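You operate a simulated robot arm through the tools that you are given. There is no shell and no other tool. Be economical: measure what you need, move in short steps, check, and stop when the job is done.

You run a simulated robot arm. Do the job below in one go: nothing can be reset, and whatever is moved stays where it is left.

JOB
Put the four-cup wash can on the silver boiler drip tray.

The check looks at the end state, three seconds after you hand in, the way a careful person would. Anything else that was tipped, shoved, dropped, spilled or broken makes it a failure.

ROBOT AND FRAMES
A 7-joint arm with a two-finger parallel gripper, fixed in place. Base frame: the origin is at the foot of the arm, x ahead of it, y to its left, z up; the work surface is at about z = 860. Lengths are in mm, angles in rad, forces in N, time in s.
With the tool pointing down near the work surface it reaches from about 300 to 700 mm from the base axis. Its first joint turns from -1.152 to 1.152 rad. Payload 1.57 kg.
The TCP is the grasp point between the finger pads, 30 mm short of the fingertips. In the tool frame z runs along the fingers and y along their closing line. The gripper opens to 110 mm. The fingers are 24 mm wide and 12 mm thick; the gripper's body (48 by 112 mm) begins 78 mm behind the TCP.
Orientation is told as [roll, pitch, yaw] about the base's x, y, z axes, in that order, counted from this pose: with the fingers straight down and closing along the base's y, the tool's x points along the base's -x, its y along +y and its z along -z.

CONTROLS
- The arm moves only by the tool step_arm. Its argument "commands" is a list of rows, each a list of 7 numbers: the shift along the tool's x, y, z in mm, then the turn, a rotation vector about the tool's x, y, z in rad, then the opening, from 0 (shut) to 1 (fully open). In form: [[tx, ty, tz, rx, ry, rz, claw], ...]. A call has 1 to 20 rows; each row shifts and turns the commanded pose from where the row before left it, along the tool's axes as they then stand. Each row takes 0.2 s and may step no farther than 50 mm and 0.15 rad from the row before; otherwise, or with a gripper value out of range, the whole call is refused. Where a pose cannot be reached the arm comes as near as it can. A force on the tool above 40 N (or 10 N above the force at the start of the call, whichever is more), or a blocked arm, ends the call early, and 0.2 s more pass. Each finger travels about 108 mm/s and halts on what it meets, pressing with about 35 N; the grip force reading is that of the motor and also rises with nothing between the fingers. The clock runs only during rows and for 0.2 s after the last one: add rows that do not move to give the fingers time. It gives the time, the measured TCP pose, the force on the tool (base axes), the opening and the grip force at its end, in the units of the frame above (readings bear some noise).
- Cameras (640 x 400 px; columns grow to the right, rows downward): "scene" is fixed at [150.3, -381.7, 1400.1]; the picture's right is [0.90, -0.44, 0.00], its down [-0.26, -0.53, -0.81] and it looks along [0.35, 0.73, -0.59] (base axes); focal length 311 px, centre (320, 200). "wrist" rides on the gripper at [70, 16, -141] in the tool frame; the picture's right is [-0.23, 0.97, 0.00], its down [-0.86, -0.20, -0.48] and it looks along [-0.47, -0.11, 0.88] (tool axes); focal length 222 px, centre (320, 200). There is no depth. A picture from a camera that has moved, and an enlarged one, comes with that camera's place and axes in the base frame and with its lens.
- snapshot(camera): a new picture of that camera. No time passes.
- close_up(camera, box): a new picture of the part [left, top, right, bottom] of that camera's present view, enlarged. No time passes.
- sign_off(): hands the job in; it is judged then, once.

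Go step by step. Nothing tells you positions but the pictures and the camera data: compare them with the known pose of the tool, close in by small moves and look again before you grip or let go. The budget is 90 turns and 36 pictures, counting those below and the enlarged ones. Unless the task says otherwise, let go and move clear before handing in, and close with one line.

The tools are called after ">>>" as name(argument=value, ...) on one line, values as JSON. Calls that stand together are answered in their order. step_arm: Moves the arm, as the interface text tells. Its arguments: {"type":"object","properties":{"commands":{"type":"array"}},"required":["commands"]} The other tools are called the same way: snapshot (camera) takes a picture; close_up (camera, box) takes an enlarged picture of a part of a camera's view; sign_off () hands the job in.

At the start:

```text
time_s: 0.0
tool_pos: [448.2, 81.6, 1185.7]
orientation: [0.001, -0.001, -0.001]
ft_force: [0.4, 0.2, 0.0]
grip_width: 110.2
gripper_force: 0.1
```

scene: 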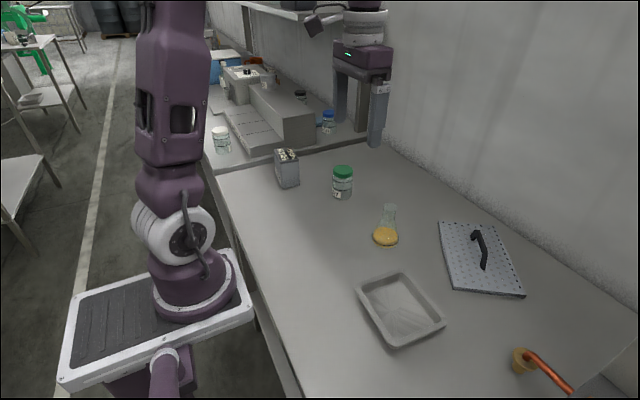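
wrist: 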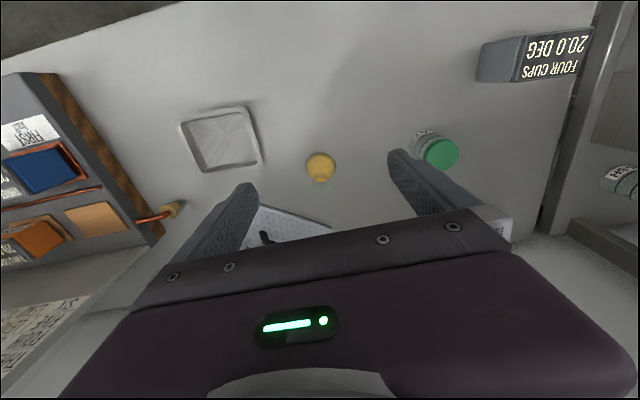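

The grey can marked "FOUR CUPS 20.0 DEG" stands at the scene's upper left. There is a silvery tray in the middle and a perforated plate to the right. I'll enlarge both areas to tell them apart.

>>> close_up(camera="scene", box=[240, 120, 400, 220])

>>> close_up(camera="scene", box=[340, 200, 580, 350])

>>> close_up(camera="wrist", box=[0, 60, 240, 210])

>>> close_up(camera="wrist", box=[400, 0, 640, 150])

```text
4.00 times, centred on (320, 170) of scene
camera zoom: at [150.3, -381.7, 1400.1], right [0.9, -0.44, 0.0], down [-0.26, -0.53, -0.81], along [0.35, 0.73, -0.59], focal length 1242 px, centre (320, 320)
```

zoom: 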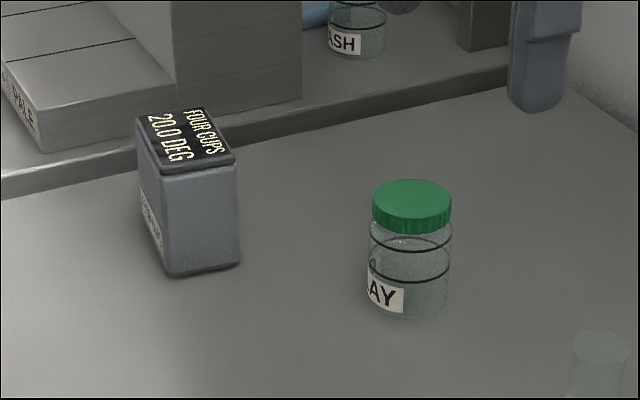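

```text
2.67 times, centred on (460, 275) of scene
camera zoom: at [150.3, -381.7, 1400.1], right [0.9, -0.44, 0.0], down [-0.26, -0.53, -0.81], along [0.35, 0.73, -0.59], focal length 828 px, centre (-53, 0)
```

zoom: 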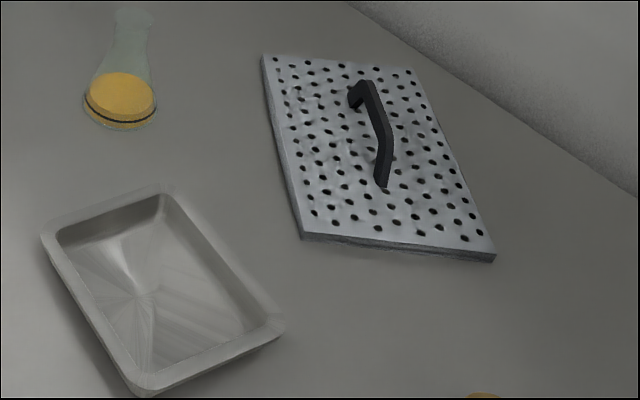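

```text
2.67 times, centred on (120, 135) of wrist
camera zoom: at [378.2, 97.1, 1326.9], right [0.23, 0.97, 0.0], down [0.86, -0.2, 0.48], along [0.47, -0.11, -0.88], focal length 592 px, centre (853, 373)
```

zoom: 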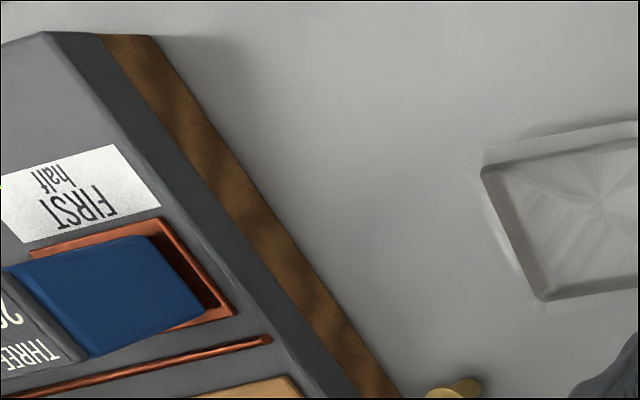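

```text
2.67 times, centred on (520, 75) of wrist
camera zoom: at [378.2, 97.1, 1326.9], right [0.23, 0.97, 0.0], down [0.86, -0.2, 0.48], along [0.47, -0.11, -0.88], focal length 592 px, centre (-213, 533)
```

zoom: 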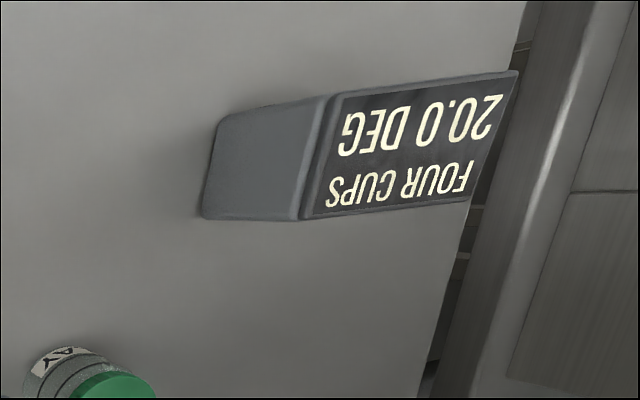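

A rack of similar cans shows at the lower left of the wrist view, and a stepped grey machine with labels stands at the back left. I need to read those labels before choosing.

>>> close_up(camera="wrist", box=[0, 70, 160, 370])

>>> close_up(camera="scene", box=[190, 40, 350, 140])

>>> close_up(camera="scene", box=[200, 90, 300, 190])

```text
1.33 times, centred on (80, 220) of wrist
camera zoom: at [378.2, 97.1, 1326.9], right [0.23, 0.97, 0.0], down [0.86, -0.2, 0.48], along [0.47, -0.11, -0.88], focal length 296 px, centre (640, 173)
```

zoom: 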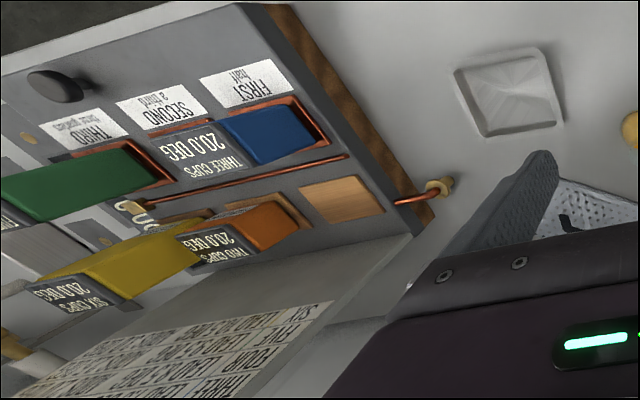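

```text
4.00 times, centred on (270, 90) of scene
camera zoom: at [150.3, -381.7, 1400.1], right [0.9, -0.44, 0.0], down [-0.26, -0.53, -0.81], along [0.35, 0.73, -0.59], focal length 1242 px, centre (520, 640)
```

zoom: 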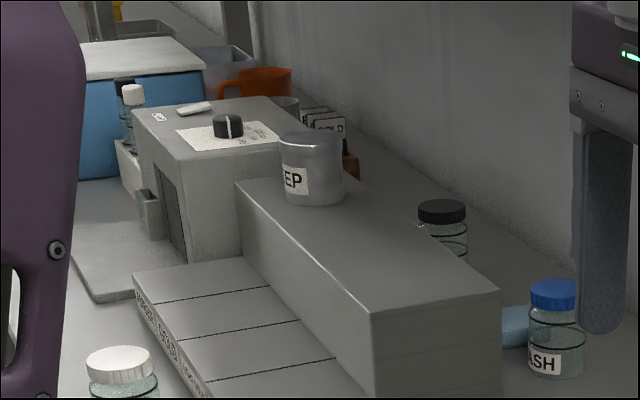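

```text
4.00 times, centred on (250, 140) of scene
camera zoom: at [150.3, -381.7, 1400.1], right [0.9, -0.44, 0.0], down [-0.26, -0.53, -0.81], along [0.35, 0.73, -0.59], focal length 1242 px, centre (600, 440)
```

zoom: 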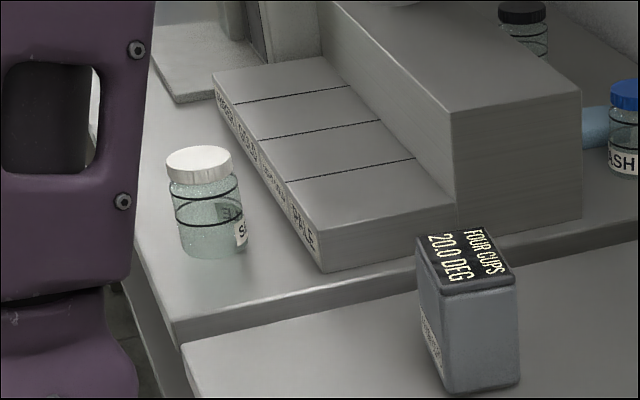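

The grey four-cup can is the only one off the rack. I still need the rack's written sheet and a better look at the tray and plate, so I'll shift the arm to the right at this height and look.

>>> step_arm(commands=[[0, -45, 0, 0, 0, 0, 1], [0, -45, 0, 0, 0, 0, 1], [0, -45, 0, 0, 0, 0, 1], [0, -45, 0, 0, 0, 0, 1], [0, 0, 0, 0, 0, 0, 1]])

>>> snapshot(camera="wrist")

```text
time_s: 1.2
tool_pos: [448.2, -100.4, 1186.4]
orientation: [0.0, -0.001, 0.0]
ft_force: [0.1, 0.2, -0.2]
grip_width: 110.2
gripper_force: 0.0
```

```text
26 pictures are left
camera wrist: at [377.7, -84.4, 1328.4], right [0.23, 0.97, 0.0], down [0.86, -0.2, 0.48], along [0.47, -0.11, -0.88], focal length 222 px, centre (320, 200)
```

wrist: 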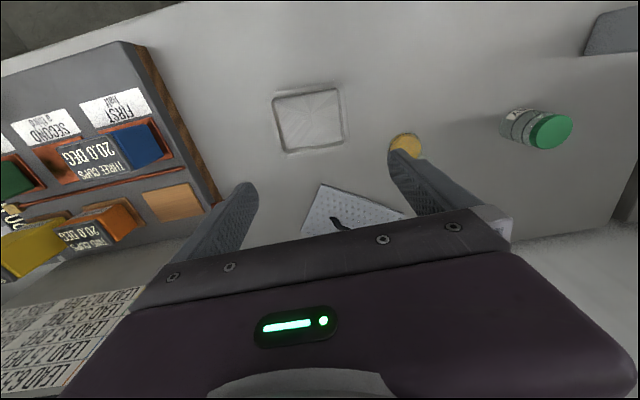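

The rack is a copper-trimmed heater with wells marked FIRST, SECOND and THIRD, and its sheet sits behind it. I'll go a bit further right to see the whole of it.

>>> step_arm(commands=[[0, -45, 0, 0, 0, 0, 1], [0, -45, 0, 0, 0, 0, 1], [0, -45, 0, 0, 0, 0, 1], [0, -45, 0, 0, 0, 0, 1], [0, 0, 0, 0, 0, 0, 1]])

>>> snapshot(camera="wrist")

>>> close_up(camera="wrist", box=[0, 200, 200, 400])

```text
time_s: 2.4
tool_pos: [453.0, -277.8, 1185.0]
orientation: [0.0, -0.001, 0.001]
ft_force: [0.4, 0.1, -0.5]
grip_width: 109.9
gripper_force: 0.1
```

```text
25 pictures are left
camera wrist: at [382.1, -262.3, 1326.6], right [0.23, 0.97, 0.0], down [0.86, -0.2, 0.48], along [0.47, -0.11, -0.88], focal length 222 px, centre (320, 200)
```

wrist: 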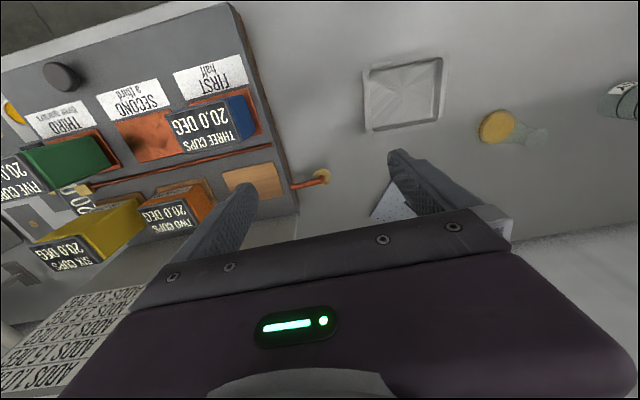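

```text
2.00 times, centred on (100, 300) of wrist
camera zoom: at [382.1, -262.3, 1326.6], right [0.23, 0.97, 0.0], down [0.86, -0.2, 0.48], along [0.47, -0.11, -0.88], focal length 444 px, centre (760, 0)
```

zoom: 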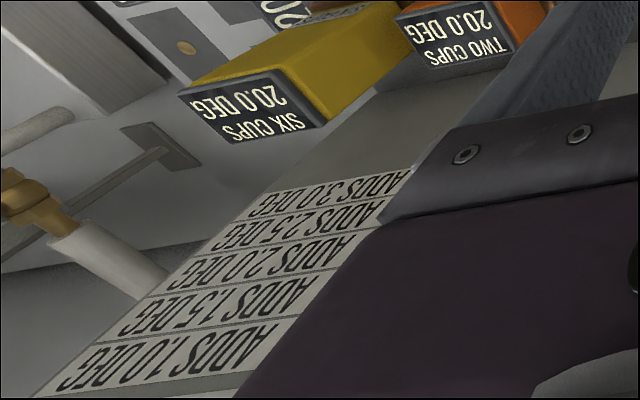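

The other cans (two, three, five and six cups) are coloured and sit in the boiler. That leaves the grey four-cup can at about (425, 431) as the wash can, top near z 954, about 58 × 88 mm, and the plain silver dish near the boiler's spout at about (448, -115) as the drip tray. I'll go toward the can up high, turn the tool by about 1.45 rad so it closes on the short side, and check its side label.

>>> step_arm(commands=[[2, 45, 0, 0, 0, 0, 1], [2, 45, 0, 0, 0, 0, 1], [2, 45, 0, 0, 0, 0, 1], [2, 45, 0, 0, 0, 0, 1], [2, 45, 0, 0, 0, 0, 1], [2, 45, 0, 0, 0, 0, 1], [2, 45, 0, 0, 0, 0, 1], [2, 45, 0, 0, 0, 0, 1], [2, 45, 0, 0, 0, 0, 1], [2, 45, 0, 0, 0, 0, 1], [2, 45, 0, 0, 0, 0, 1], [2, 45, 0, 0, 0, 0, 1], [2, 45, 0, 0, 0, 0, 1], [2, 40, 0, 0, 0, 0, 1], [0, 0, 0, 0, 0, 0, 1]])

>>> step_arm(commands=[[0, 0, 0, 0, 0, -0.145, 1], [0, 0, 0, 0, 0, -0.145, 1], [0, 0, 0, 0, 0, -0.145, 1], [0, 0, 0, 0, 0, -0.145, 1], [0, 0, 0, 0, 0, -0.145, 1], [0, 0, 0, 0, 0, -0.145, 1], [0, 0, 0, 0, 0, -0.145, 1], [0, 0, 0, 0, 0, -0.145, 1], [0, 0, 0, 0, 0, -0.145, 1], [0, 0, 0, 0, 0, -0.145, 1], [0, 0, 0, 0, 0, 0, 1]])

>>> snapshot(camera="wrist")

```text
time_s: 5.6
tool_pos: [421.1, 350.1, 1189.6]
orientation: [-0.001, 0.001, 0.0]
ft_force: [0.3, 0.1, 0.6]
grip_width: 110.4
gripper_force: 0.0
```

```text
time_s: 8.0
tool_pos: [420.3, 346.0, 1185.4]
orientation: [0.0, -0.001, 1.453]
ft_force: [-0.3, 0.7, 0.2]
grip_width: 110.1
gripper_force: 0.1
```

```text
23 pictures are left
camera wrist: at [395.7, 278.5, 1326.8], right [-0.94, 0.34, 0.0], down [0.3, 0.83, 0.48], along [0.16, 0.45, -0.88], focal length 222 px, centre (320, 200)
```

wrist: 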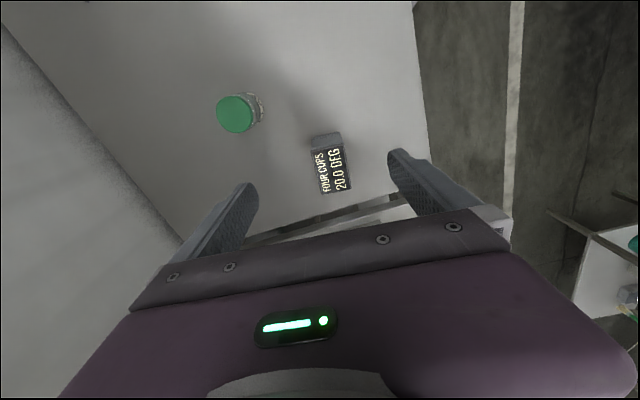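

The can lies between the fingers in this view. I'll enlarge it to refine its position and heading.

>>> close_up(camera="wrist", box=[288, 120, 368, 200])

```text
5.00 times, centred on (328, 160) of wrist
camera zoom: at [395.7, 278.5, 1326.8], right [-0.94, 0.34, 0.0], down [0.3, 0.83, 0.48], along [0.16, 0.45, -0.88], focal length 1111 px, centre (280, 400)
```

zoom: 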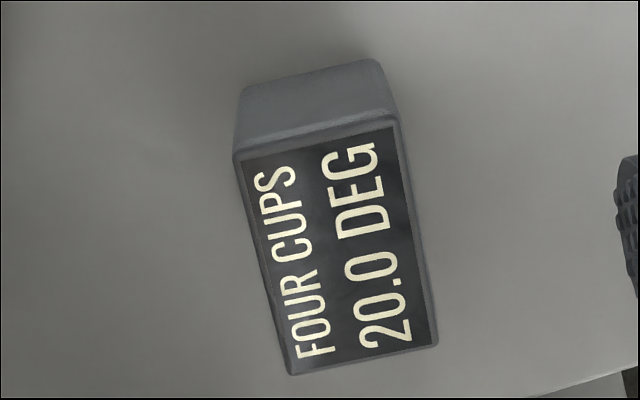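

The can top's centre comes out at about (423, 422) with its short side heading about -0.13 rad, so the gripper's heading already fits. I'll move over it and come down with the fingertips still above the lid, then look.

>>> step_arm(commands=[[-39, 3, 0, 0, 0, 0, 1], [-39, 3.5, 0, 0, 0, 0, 1], [0, 0, 45, 0, 0, 0, 1], [0, 0, 45, 0, 0, 0, 1], [0, 0, 45, 0, 0, 0, 1], [0, 0, 35, 0, 0, 0, 1], [0, 0, 0, 0, 0, 0, 1], [0, 0, 0, 0, 0, 0, 1]])

>>> snapshot(camera="wrist")

>>> close_up(camera="scene", box=[220, 70, 380, 220])

```text
time_s: 9.8
tool_pos: [409.9, 403.4, 1008.3]
orientation: [0.001, -0.003, 1.451]
ft_force: [-0.6, -0.4, 0.7]
grip_width: 110.1
gripper_force: 0.0
out of reach, approached as far as the arm can: row 2
```

```text
21 pictures are left
camera wrist: at [384.9, 336.1, 1149.9], right [-0.94, 0.34, 0.0], down [0.3, 0.83, 0.48], along [0.16, 0.45, -0.88], focal length 222 px, centre (320, 200)
```

wrist: 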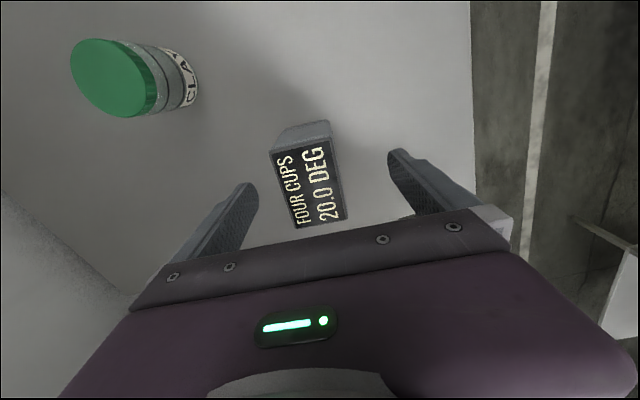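

```text
2.67 times, centred on (300, 145) of scene
camera zoom: at [150.3, -381.7, 1400.1], right [0.9, -0.44, 0.0], down [-0.26, -0.53, -0.81], along [0.35, 0.73, -0.59], focal length 828 px, centre (373, 347)
```

zoom: 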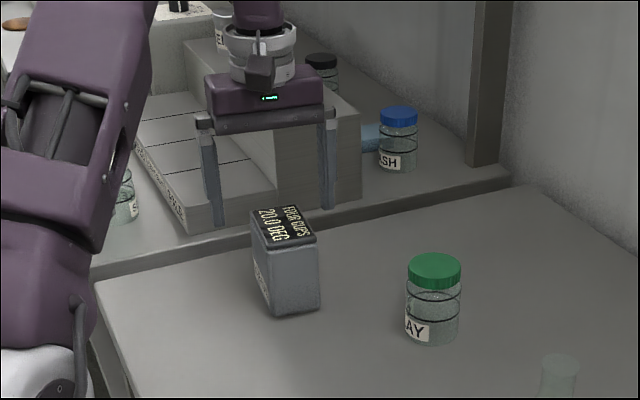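

The second view agrees: can centre about (424, 420), top about z 954. The arm stopped short at height, so I'll correct here before descending.

>>> step_arm(commands=[[-9, -6, 0, 0, 0, 0, 1], [-9, -5.5, 0, 0, 0, 0, 1], [0, 0, 0, 0, 0, 0, 1]])

```text
time_s: 10.6
tool_pos: [423.1, 418.1, 1009.1]
orientation: [0.0, 0.001, 1.452]
ft_force: [0.4, -0.6, 0.8]
grip_width: 110.0
gripper_force: 0.1
```

The tool is now over the can's centre with about 25 mm clear on each side. I'll descend to z about 922 and check.

>>> step_arm(commands=[[0, 0, 30, 0, 0, 0, 1], [0, 0, 30, 0, 0, 0, 1], [-1, -1, 27, 0, 0, 0, 1], [0, 0, 0, 0, 0, 0, 1]])

>>> snapshot(camera="wrist")

>>> close_up(camera="scene", box=[220, 90, 380, 220])

```text
time_s: 11.6
tool_pos: [421.1, 421.2, 921.5]
orientation: [0.0, 0.001, 1.452]
ft_force: [0.4, -0.4, 0.0]
grip_width: 110.0
gripper_force: 0.1
```

```text
19 pictures are left
camera wrist: at [395.9, 352.8, 1062.0], right [-0.94, 0.34, 0.0], down [0.3, 0.83, 0.48], along [0.16, 0.45, -0.88], focal length 222 px, centre (320, 200)
```

wrist: 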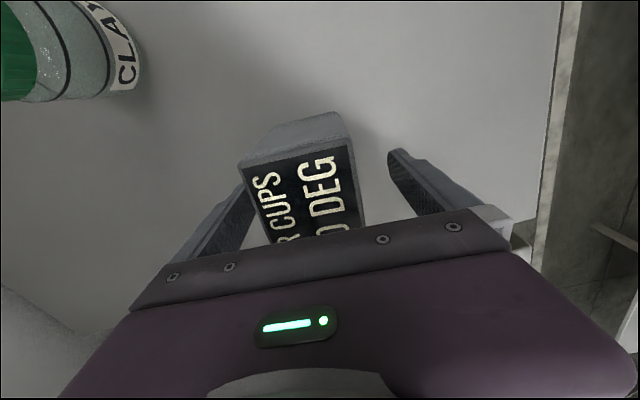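

```text
3.08 times, centred on (300, 155) of scene
camera zoom: at [150.3, -381.7, 1400.1], right [0.9, -0.44, 0.0], down [-0.26, -0.53, -0.81], along [0.35, 0.73, -0.59], focal length 956 px, centre (382, 338)
```

zoom: 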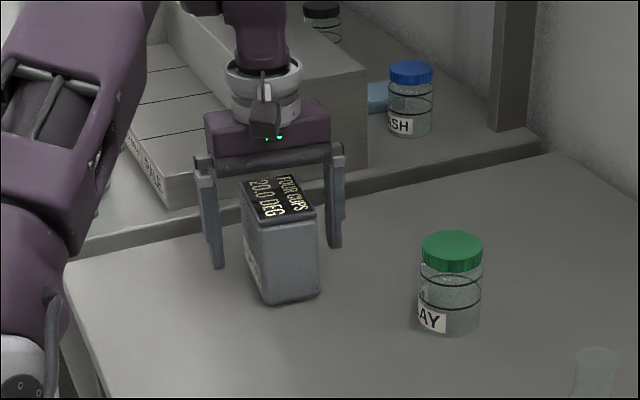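

The fingers straddle the can, and I make the offset about 2.5 mm. I'll centre and close on it.

>>> step_arm(commands=[[1, -2.5, 0, 0, 0, 0, 1], [0, 0, 0, 0, 0, 0, 0.6], [0, 0, 0, 0, 0, 0, 0.6], [0, 0, 0, 0, 0, 0, 0.3], [0, 0, 0, 0, 0, 0, 0.3], [0, 0, 0, 0, 0, 0, 0.3], [0, 0, 0, 0, 0, 0, 0.3]])

```text
time_s: 13.2
tool_pos: [424.5, 418.1, 920.8]
orientation: [0.001, -0.001, 1.451]
ft_force: [0.7, -0.1, 0.7]
grip_width: 60.0
gripper_force: 34.8
```

The grip holds at 60 mm and 35 N. I'll lift a little to check that it carries.

>>> step_arm(commands=[[0, 0, -10, 0, 0, 0, 0.3], [0, 0, -20, 0, 0, 0, 0.3], [0, 0, -30, 0, 0, 0, 0.3], [0, 0, 0, 0, 0, 0, 0.3]])

>>> close_up(camera="scene", box=[220, 60, 380, 220])

```text
time_s: 14.2
tool_pos: [427.0, 418.5, 981.7]
orientation: [-0.001, 0.0, 1.452]
ft_force: [0.4, -0.3, -5.0]
grip_width: 59.9
gripper_force: 34.9
```

```text
2.50 times, centred on (300, 140) of scene
camera zoom: at [150.4, -381.6, 1400.2], right [0.9, -0.44, 0.0], down [-0.26, -0.53, -0.81], along [0.35, 0.73, -0.59], focal length 776 px, centre (370, 350)
```

zoom: 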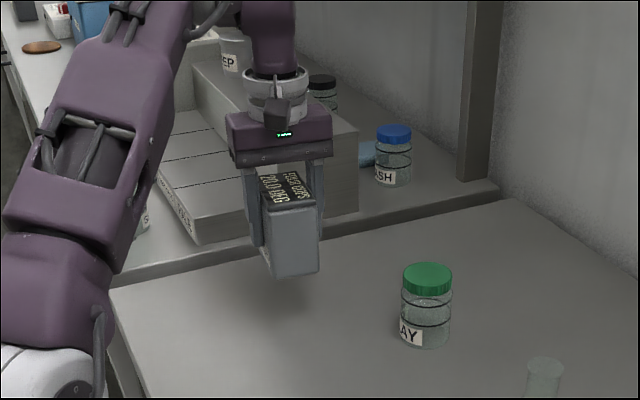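

The can lifted cleanly, weighing about 0.5 kg. I'll raise it well above the jar and flask and carry it toward the tray at about (446, -120), stopping high.

>>> step_arm(commands=[[0, 0, -35, 0, 0, 0, 0.3], [0, 0, -35, 0, 0, 0, 0.3], [0, 0, -35, 0, 0, 0, 0.3], [38, -6, 0, 0, 0, 0, 0.3], [38, -6, 0, 0, 0, 0, 0.3], [38, -6, 0, 0, 0, 0, 0.3], [38, -6, 0, 0, 0, 0, 0.3], [38, -6, 0, 0, 0, 0, 0.3], [38, -6, 0, 0, 0, 0, 0.3], [38, -6, 0, 0, 0, 0, 0.3], [38, -6, 0, 0, 0, 0, 0.3], [38, -6, 0, 0, 0, 0, 0.3], [38, -6, 0, 0, 0, 0, 0.3], [38, -6, 0, 0, 0, 0, 0.3], [38, -6, 0, 0, 0, 0, 0.3], [38, -6, 0, 0, 0, 0, 0.3], [34, -5, 0, 0, 0, -0.05, 0.3], [0, 0, 0, 0, 0, 0, 0.3]])

>>> snapshot(camera="wrist")

>>> snapshot(camera="scene")

```text
time_s: 18.0
tool_pos: [446.2, -115.0, 1084.4]
orientation: [0.0, 0.0, 1.501]
ft_force: [-0.9, -0.1, -4.8]
grip_width: 60.0
gripper_force: 35.1
```

```text
16 pictures are left
camera wrist: at [424.7, -184.6, 1225.7], right [-0.96, 0.29, 0.0], down [0.26, 0.84, 0.48], along [0.14, 0.46, -0.88], focal length 222 px, centre (320, 200)
```

wrist: 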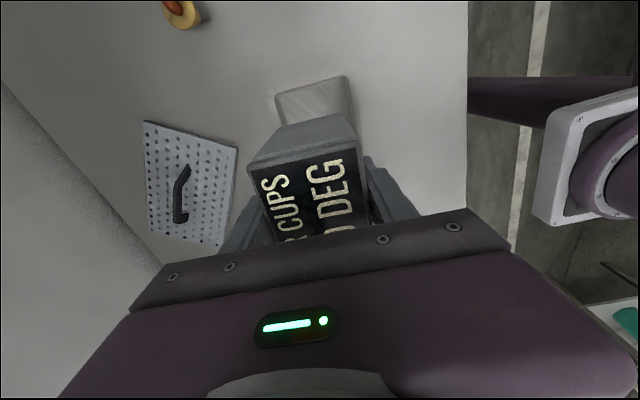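

```text
15 pictures are left
```

scene: 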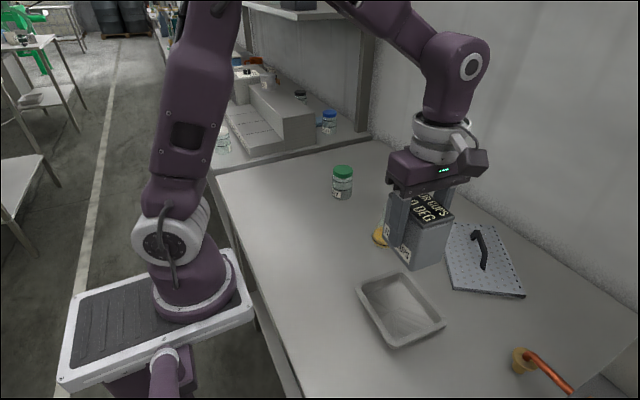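

The can is over the tray and its heading matches. I'll enlarge the can's side label and the tray for a last check.

>>> close_up(camera="scene", box=[360, 180, 470, 280])

>>> close_up(camera="scene", box=[340, 250, 460, 360])

```text
4.00 times, centred on (415, 230) of scene
camera zoom: at [150.4, -381.8, 1400.1], right [0.9, -0.44, 0.0], down [-0.26, -0.53, -0.81], along [0.35, 0.73, -0.59], focal length 1242 px, centre (-60, 80)
```

zoom: 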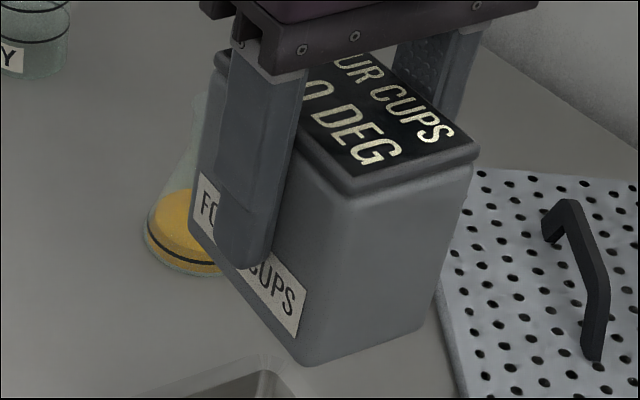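

```text
3.64 times, centred on (400, 305) of scene
camera zoom: at [150.4, -381.8, 1400.1], right [0.9, -0.44, 0.0], down [-0.26, -0.53, -0.81], along [0.35, 0.73, -0.59], focal length 1129 px, centre (29, -182)
```

zoom: 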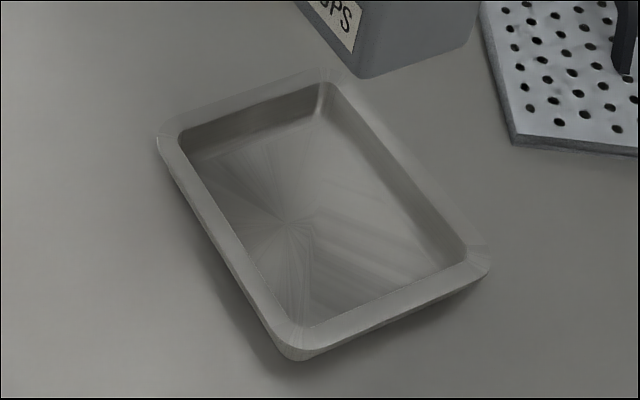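

The side reads "FOUR CUPS", and the tray's opening is about 98 × 123 mm centred near (446, -119), roomy enough for the can. I'll shift slightly and lower until the bottom is just above the rim.

>>> step_arm(commands=[[5, 0, 0, 0, 0, 0, 0.3], [0, 0, 40, 0, 0, 0, 0.3], [0, 0, 40, 0, 0, 0, 0.3], [0, 0, 30, 0, 0, 0, 0.3], [0, 0, 14, 0, 0, 0, 0.3], [0, 0, 0, 0, 0, 0, 0.3]])

>>> close_up(camera="scene", box=[320, 210, 480, 360])

>>> snapshot(camera="wrist")

```text
time_s: 19.4
tool_pos: [445.9, -121.8, 959.9]
orientation: [0.0, 0.0, 1.501]
ft_force: [0.8, 0.2, -6.1]
grip_width: 59.9
gripper_force: 35.3
```

```text
2.67 times, centred on (400, 285) of scene
camera zoom: at [150.4, -381.7, 1400.1], right [0.9, -0.44, 0.0], down [-0.26, -0.53, -0.81], along [0.35, 0.73, -0.59], focal length 828 px, centre (107, -27)
```

zoom: 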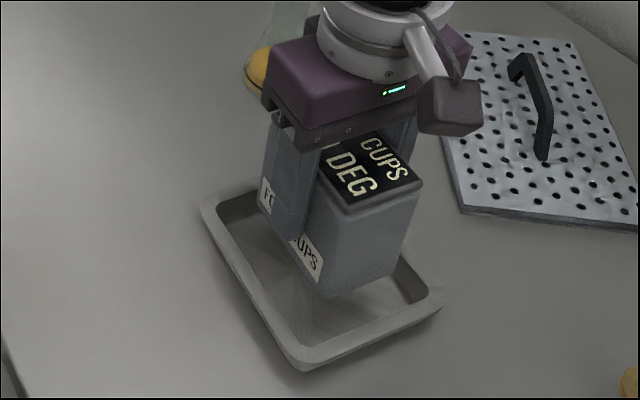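

```text
11 pictures are left
camera wrist: at [424.6, -191.4, 1100.2], right [-0.96, 0.29, 0.0], down [0.26, 0.84, 0.48], along [0.14, 0.46, -0.88], focal length 222 px, centre (320, 200)
```

wrist: 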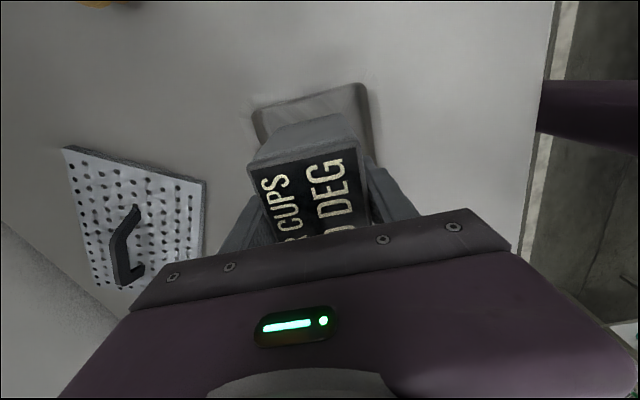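

The can hangs just above the rim, nearly centred. I'll nudge it about 3 mm in x and 2 mm in y, then lower in small steps until it touches.

>>> step_arm(commands=[[-2, 3, 0, 0, 0, 0, 0.3], [0, 0, 10, 0, 0, 0, 0.3], [0, 0, 10, 0, 0, 0, 0.3], [0, 0, 0, 0, 0, 0, 0.3]])

>>> close_up(camera="scene", box=[340, 230, 460, 350])

```text
time_s: 20.4
tool_pos: [442.2, -120.0, 941.9]
orientation: [0.001, 0.0, 1.501]
ft_force: [-0.3, -0.6, -4.9]
grip_width: 60.0
gripper_force: 35.2
```

```text
3.33 times, centred on (400, 290) of scene
camera zoom: at [150.4, -381.7, 1400.1], right [0.9, -0.44, 0.0], down [-0.26, -0.53, -0.81], along [0.35, 0.73, -0.59], focal length 1035 px, centre (53, -100)
```

zoom: 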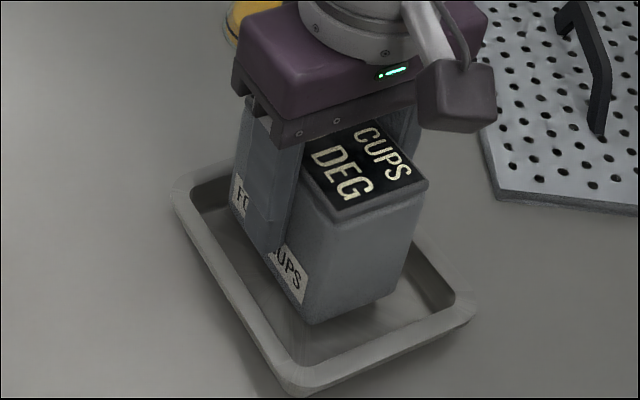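

It is inside the rim with room on all sides. I'll lower in small steps and watch the force.

>>> step_arm(commands=[[0, 0, 5, 0, 0, 0, 0.3], [0, 0, 4, 0, 0, 0, 0.3], [0, 0, 3, 0, 0, 0, 0.3], [0, 0, 0, 0, 0, 0, 0.3]])

```text
time_s: 21.4
tool_pos: [441.1, -119.8, 930.3]
orientation: [0.001, 0.001, 1.502]
ft_force: [-0.5, -1.0, -4.1]
grip_width: 59.9
gripper_force: 35.1
```

>>> step_arm(commands=[[0, 0, 2, 0, 0, 0, 0.3], [0, 0, 2, 0, 0, 0, 0.3], [0, 0, 0, 0, 0, 0, 0.3]])

```text
time_s: 22.2
tool_pos: [442.0, -121.6, 927.0]
orientation: [0.0, -0.001, 1.499]
ft_force: [0.4, 0.2, -5.5]
grip_width: 60.0
gripper_force: 35.0
```

The force still shows the can's full weight, so it isn't resting yet. I'll go down in 1–2 mm steps.

>>> step_arm(commands=[[0, 0, 1.5, 0, 0, 0, 0.3], [0, 0, 1, 0, 0, 0, 0.3], [0, 0, 0, 0, 0, 0, 0.3]])

```text
time_s: 23.0
tool_pos: [442.2, -119.4, 926.2]
orientation: [0.0, 0.0, 1.503]
ft_force: [-2.7, 1.4, 7.7]
grip_width: 59.9
gripper_force: 34.8
```

The force turned upward at z about 926, so the can has touched down. I'll look before letting go.

>>> close_up(camera="scene", box=[340, 230, 460, 350])

>>> snapshot(camera="wrist")

```text
3.33 times, centred on (400, 290) of scene
camera zoom: at [150.1, -381.7, 1400.2], right [0.9, -0.44, 0.0], down [-0.26, -0.53, -0.81], along [0.35, 0.73, -0.59], focal length 1035 px, centre (53, -100)
```

zoom: 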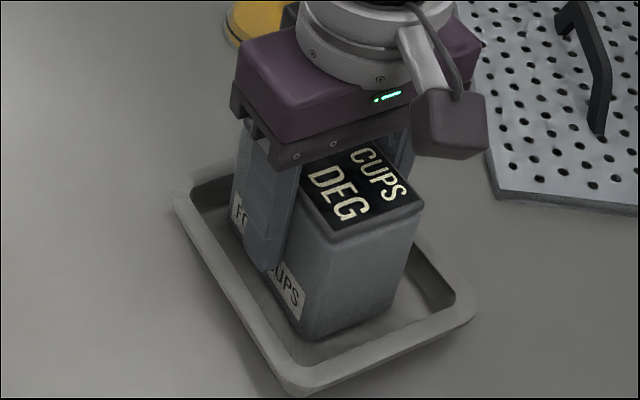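

```text
8 pictures are left
camera wrist: at [420.8, -188.3, 1066.2], right [-0.96, 0.29, 0.0], down [0.26, 0.84, 0.48], along [0.14, 0.46, -0.88], focal length 222 px, centre (320, 200)
```

wrist: 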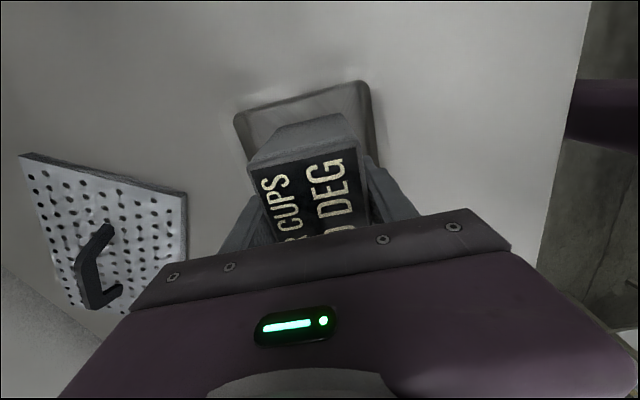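

The can sits flat inside the tray, and the tray hasn't moved. I'll ease off the pressure by 1 mm, then open in stages.

>>> step_arm(commands=[[0, 0, -0.8, 0, 0, 0, 0.3], [0, 0, 0, 0, 0, 0, 0.6], [0, 0, 0, 0, 0, 0, 0.7], [0, 0, 0, 0, 0, 0, 0.75], [0, 0, 0, 0, 0, 0, 0.75]])

>>> close_up(camera="scene", box=[340, 230, 460, 350])

```text
time_s: 24.2
tool_pos: [442.2, -121.1, 924.7]
orientation: [-0.001, 0.0, 1.502]
ft_force: [-0.2, 0.4, -0.3]
grip_width: 82.6
gripper_force: 0.1
```

```text
3.33 times, centred on (400, 290) of scene
camera zoom: at [150.3, -381.7, 1400.1], right [0.9, -0.44, 0.0], down [-0.26, -0.53, -0.81], along [0.35, 0.73, -0.59], focal length 1035 px, centre (53, -100)
```

zoom: 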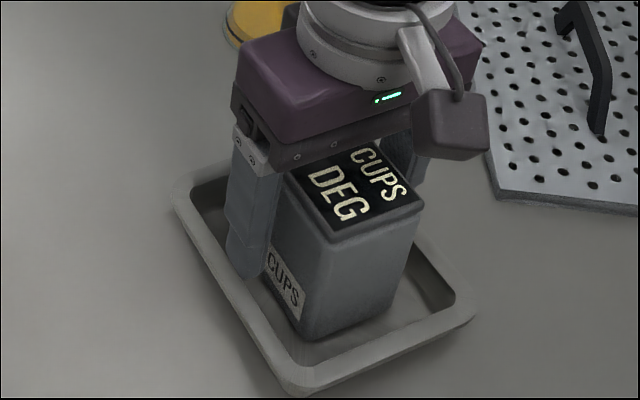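

The fingers are clear and the can stands steady in the tray. I'll go straight up and take a final look.

>>> step_arm(commands=[[0, 0, -15, 0, 0, 0, 0.75], [0, 0, -30, 0, 0, 0, 0.75], [0, 0, -45, 0, 0, 0, 0.75], [0, 0, -45, 0, 0, 0, 0.75], [0, 0, -45, 0, 0, 0, 0.75], [0, 0, -30, 0, 0, 0, 0.75], [0, 0, 0, 0, 0, 0, 0.75]])

>>> snapshot(camera="scene")

>>> close_up(camera="wrist", box=[220, 50, 420, 210])

```text
time_s: 25.8
tool_pos: [444.0, -122.2, 1134.4]
orientation: [-0.001, 0.001, 1.5]
ft_force: [0.3, -0.3, 0.2]
grip_width: 82.4
gripper_force: 0.0
```

```text
6 pictures are left
```

scene: 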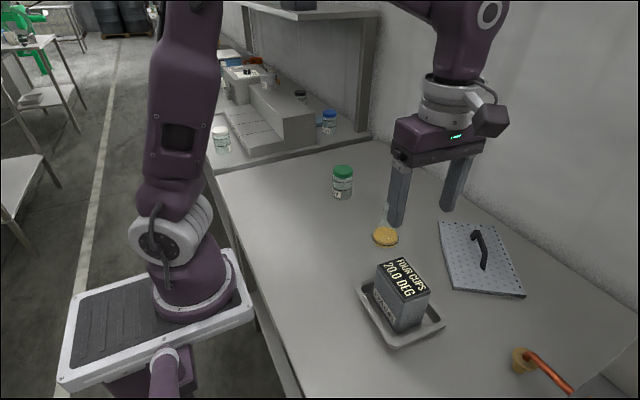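

```text
2.50 times, centred on (320, 130) of wrist
camera zoom: at [421.3, -191.1, 1275.6], right [-0.96, 0.29, 0.0], down [0.26, 0.84, 0.48], along [0.14, 0.46, -0.88], focal length 555 px, centre (320, 375)
```

zoom: 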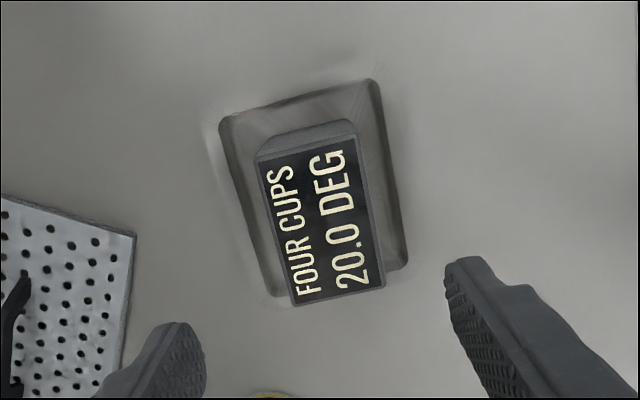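

The can stands upright and centred in the silver tray, nothing else has moved, and the arm is clear. I'm handing in.

>>> sign_off()

```text
The job is handed in.
```

The grey four-cup can is standing upright in the silver dish, the gripper is clear, and nothing else was moved. No label names the wash can or the drip tray: I took this can because it was the only one outside the boiler rack, and the dish rather than the perforated plate because it is dish-shaped and sits near the boiler's spout.
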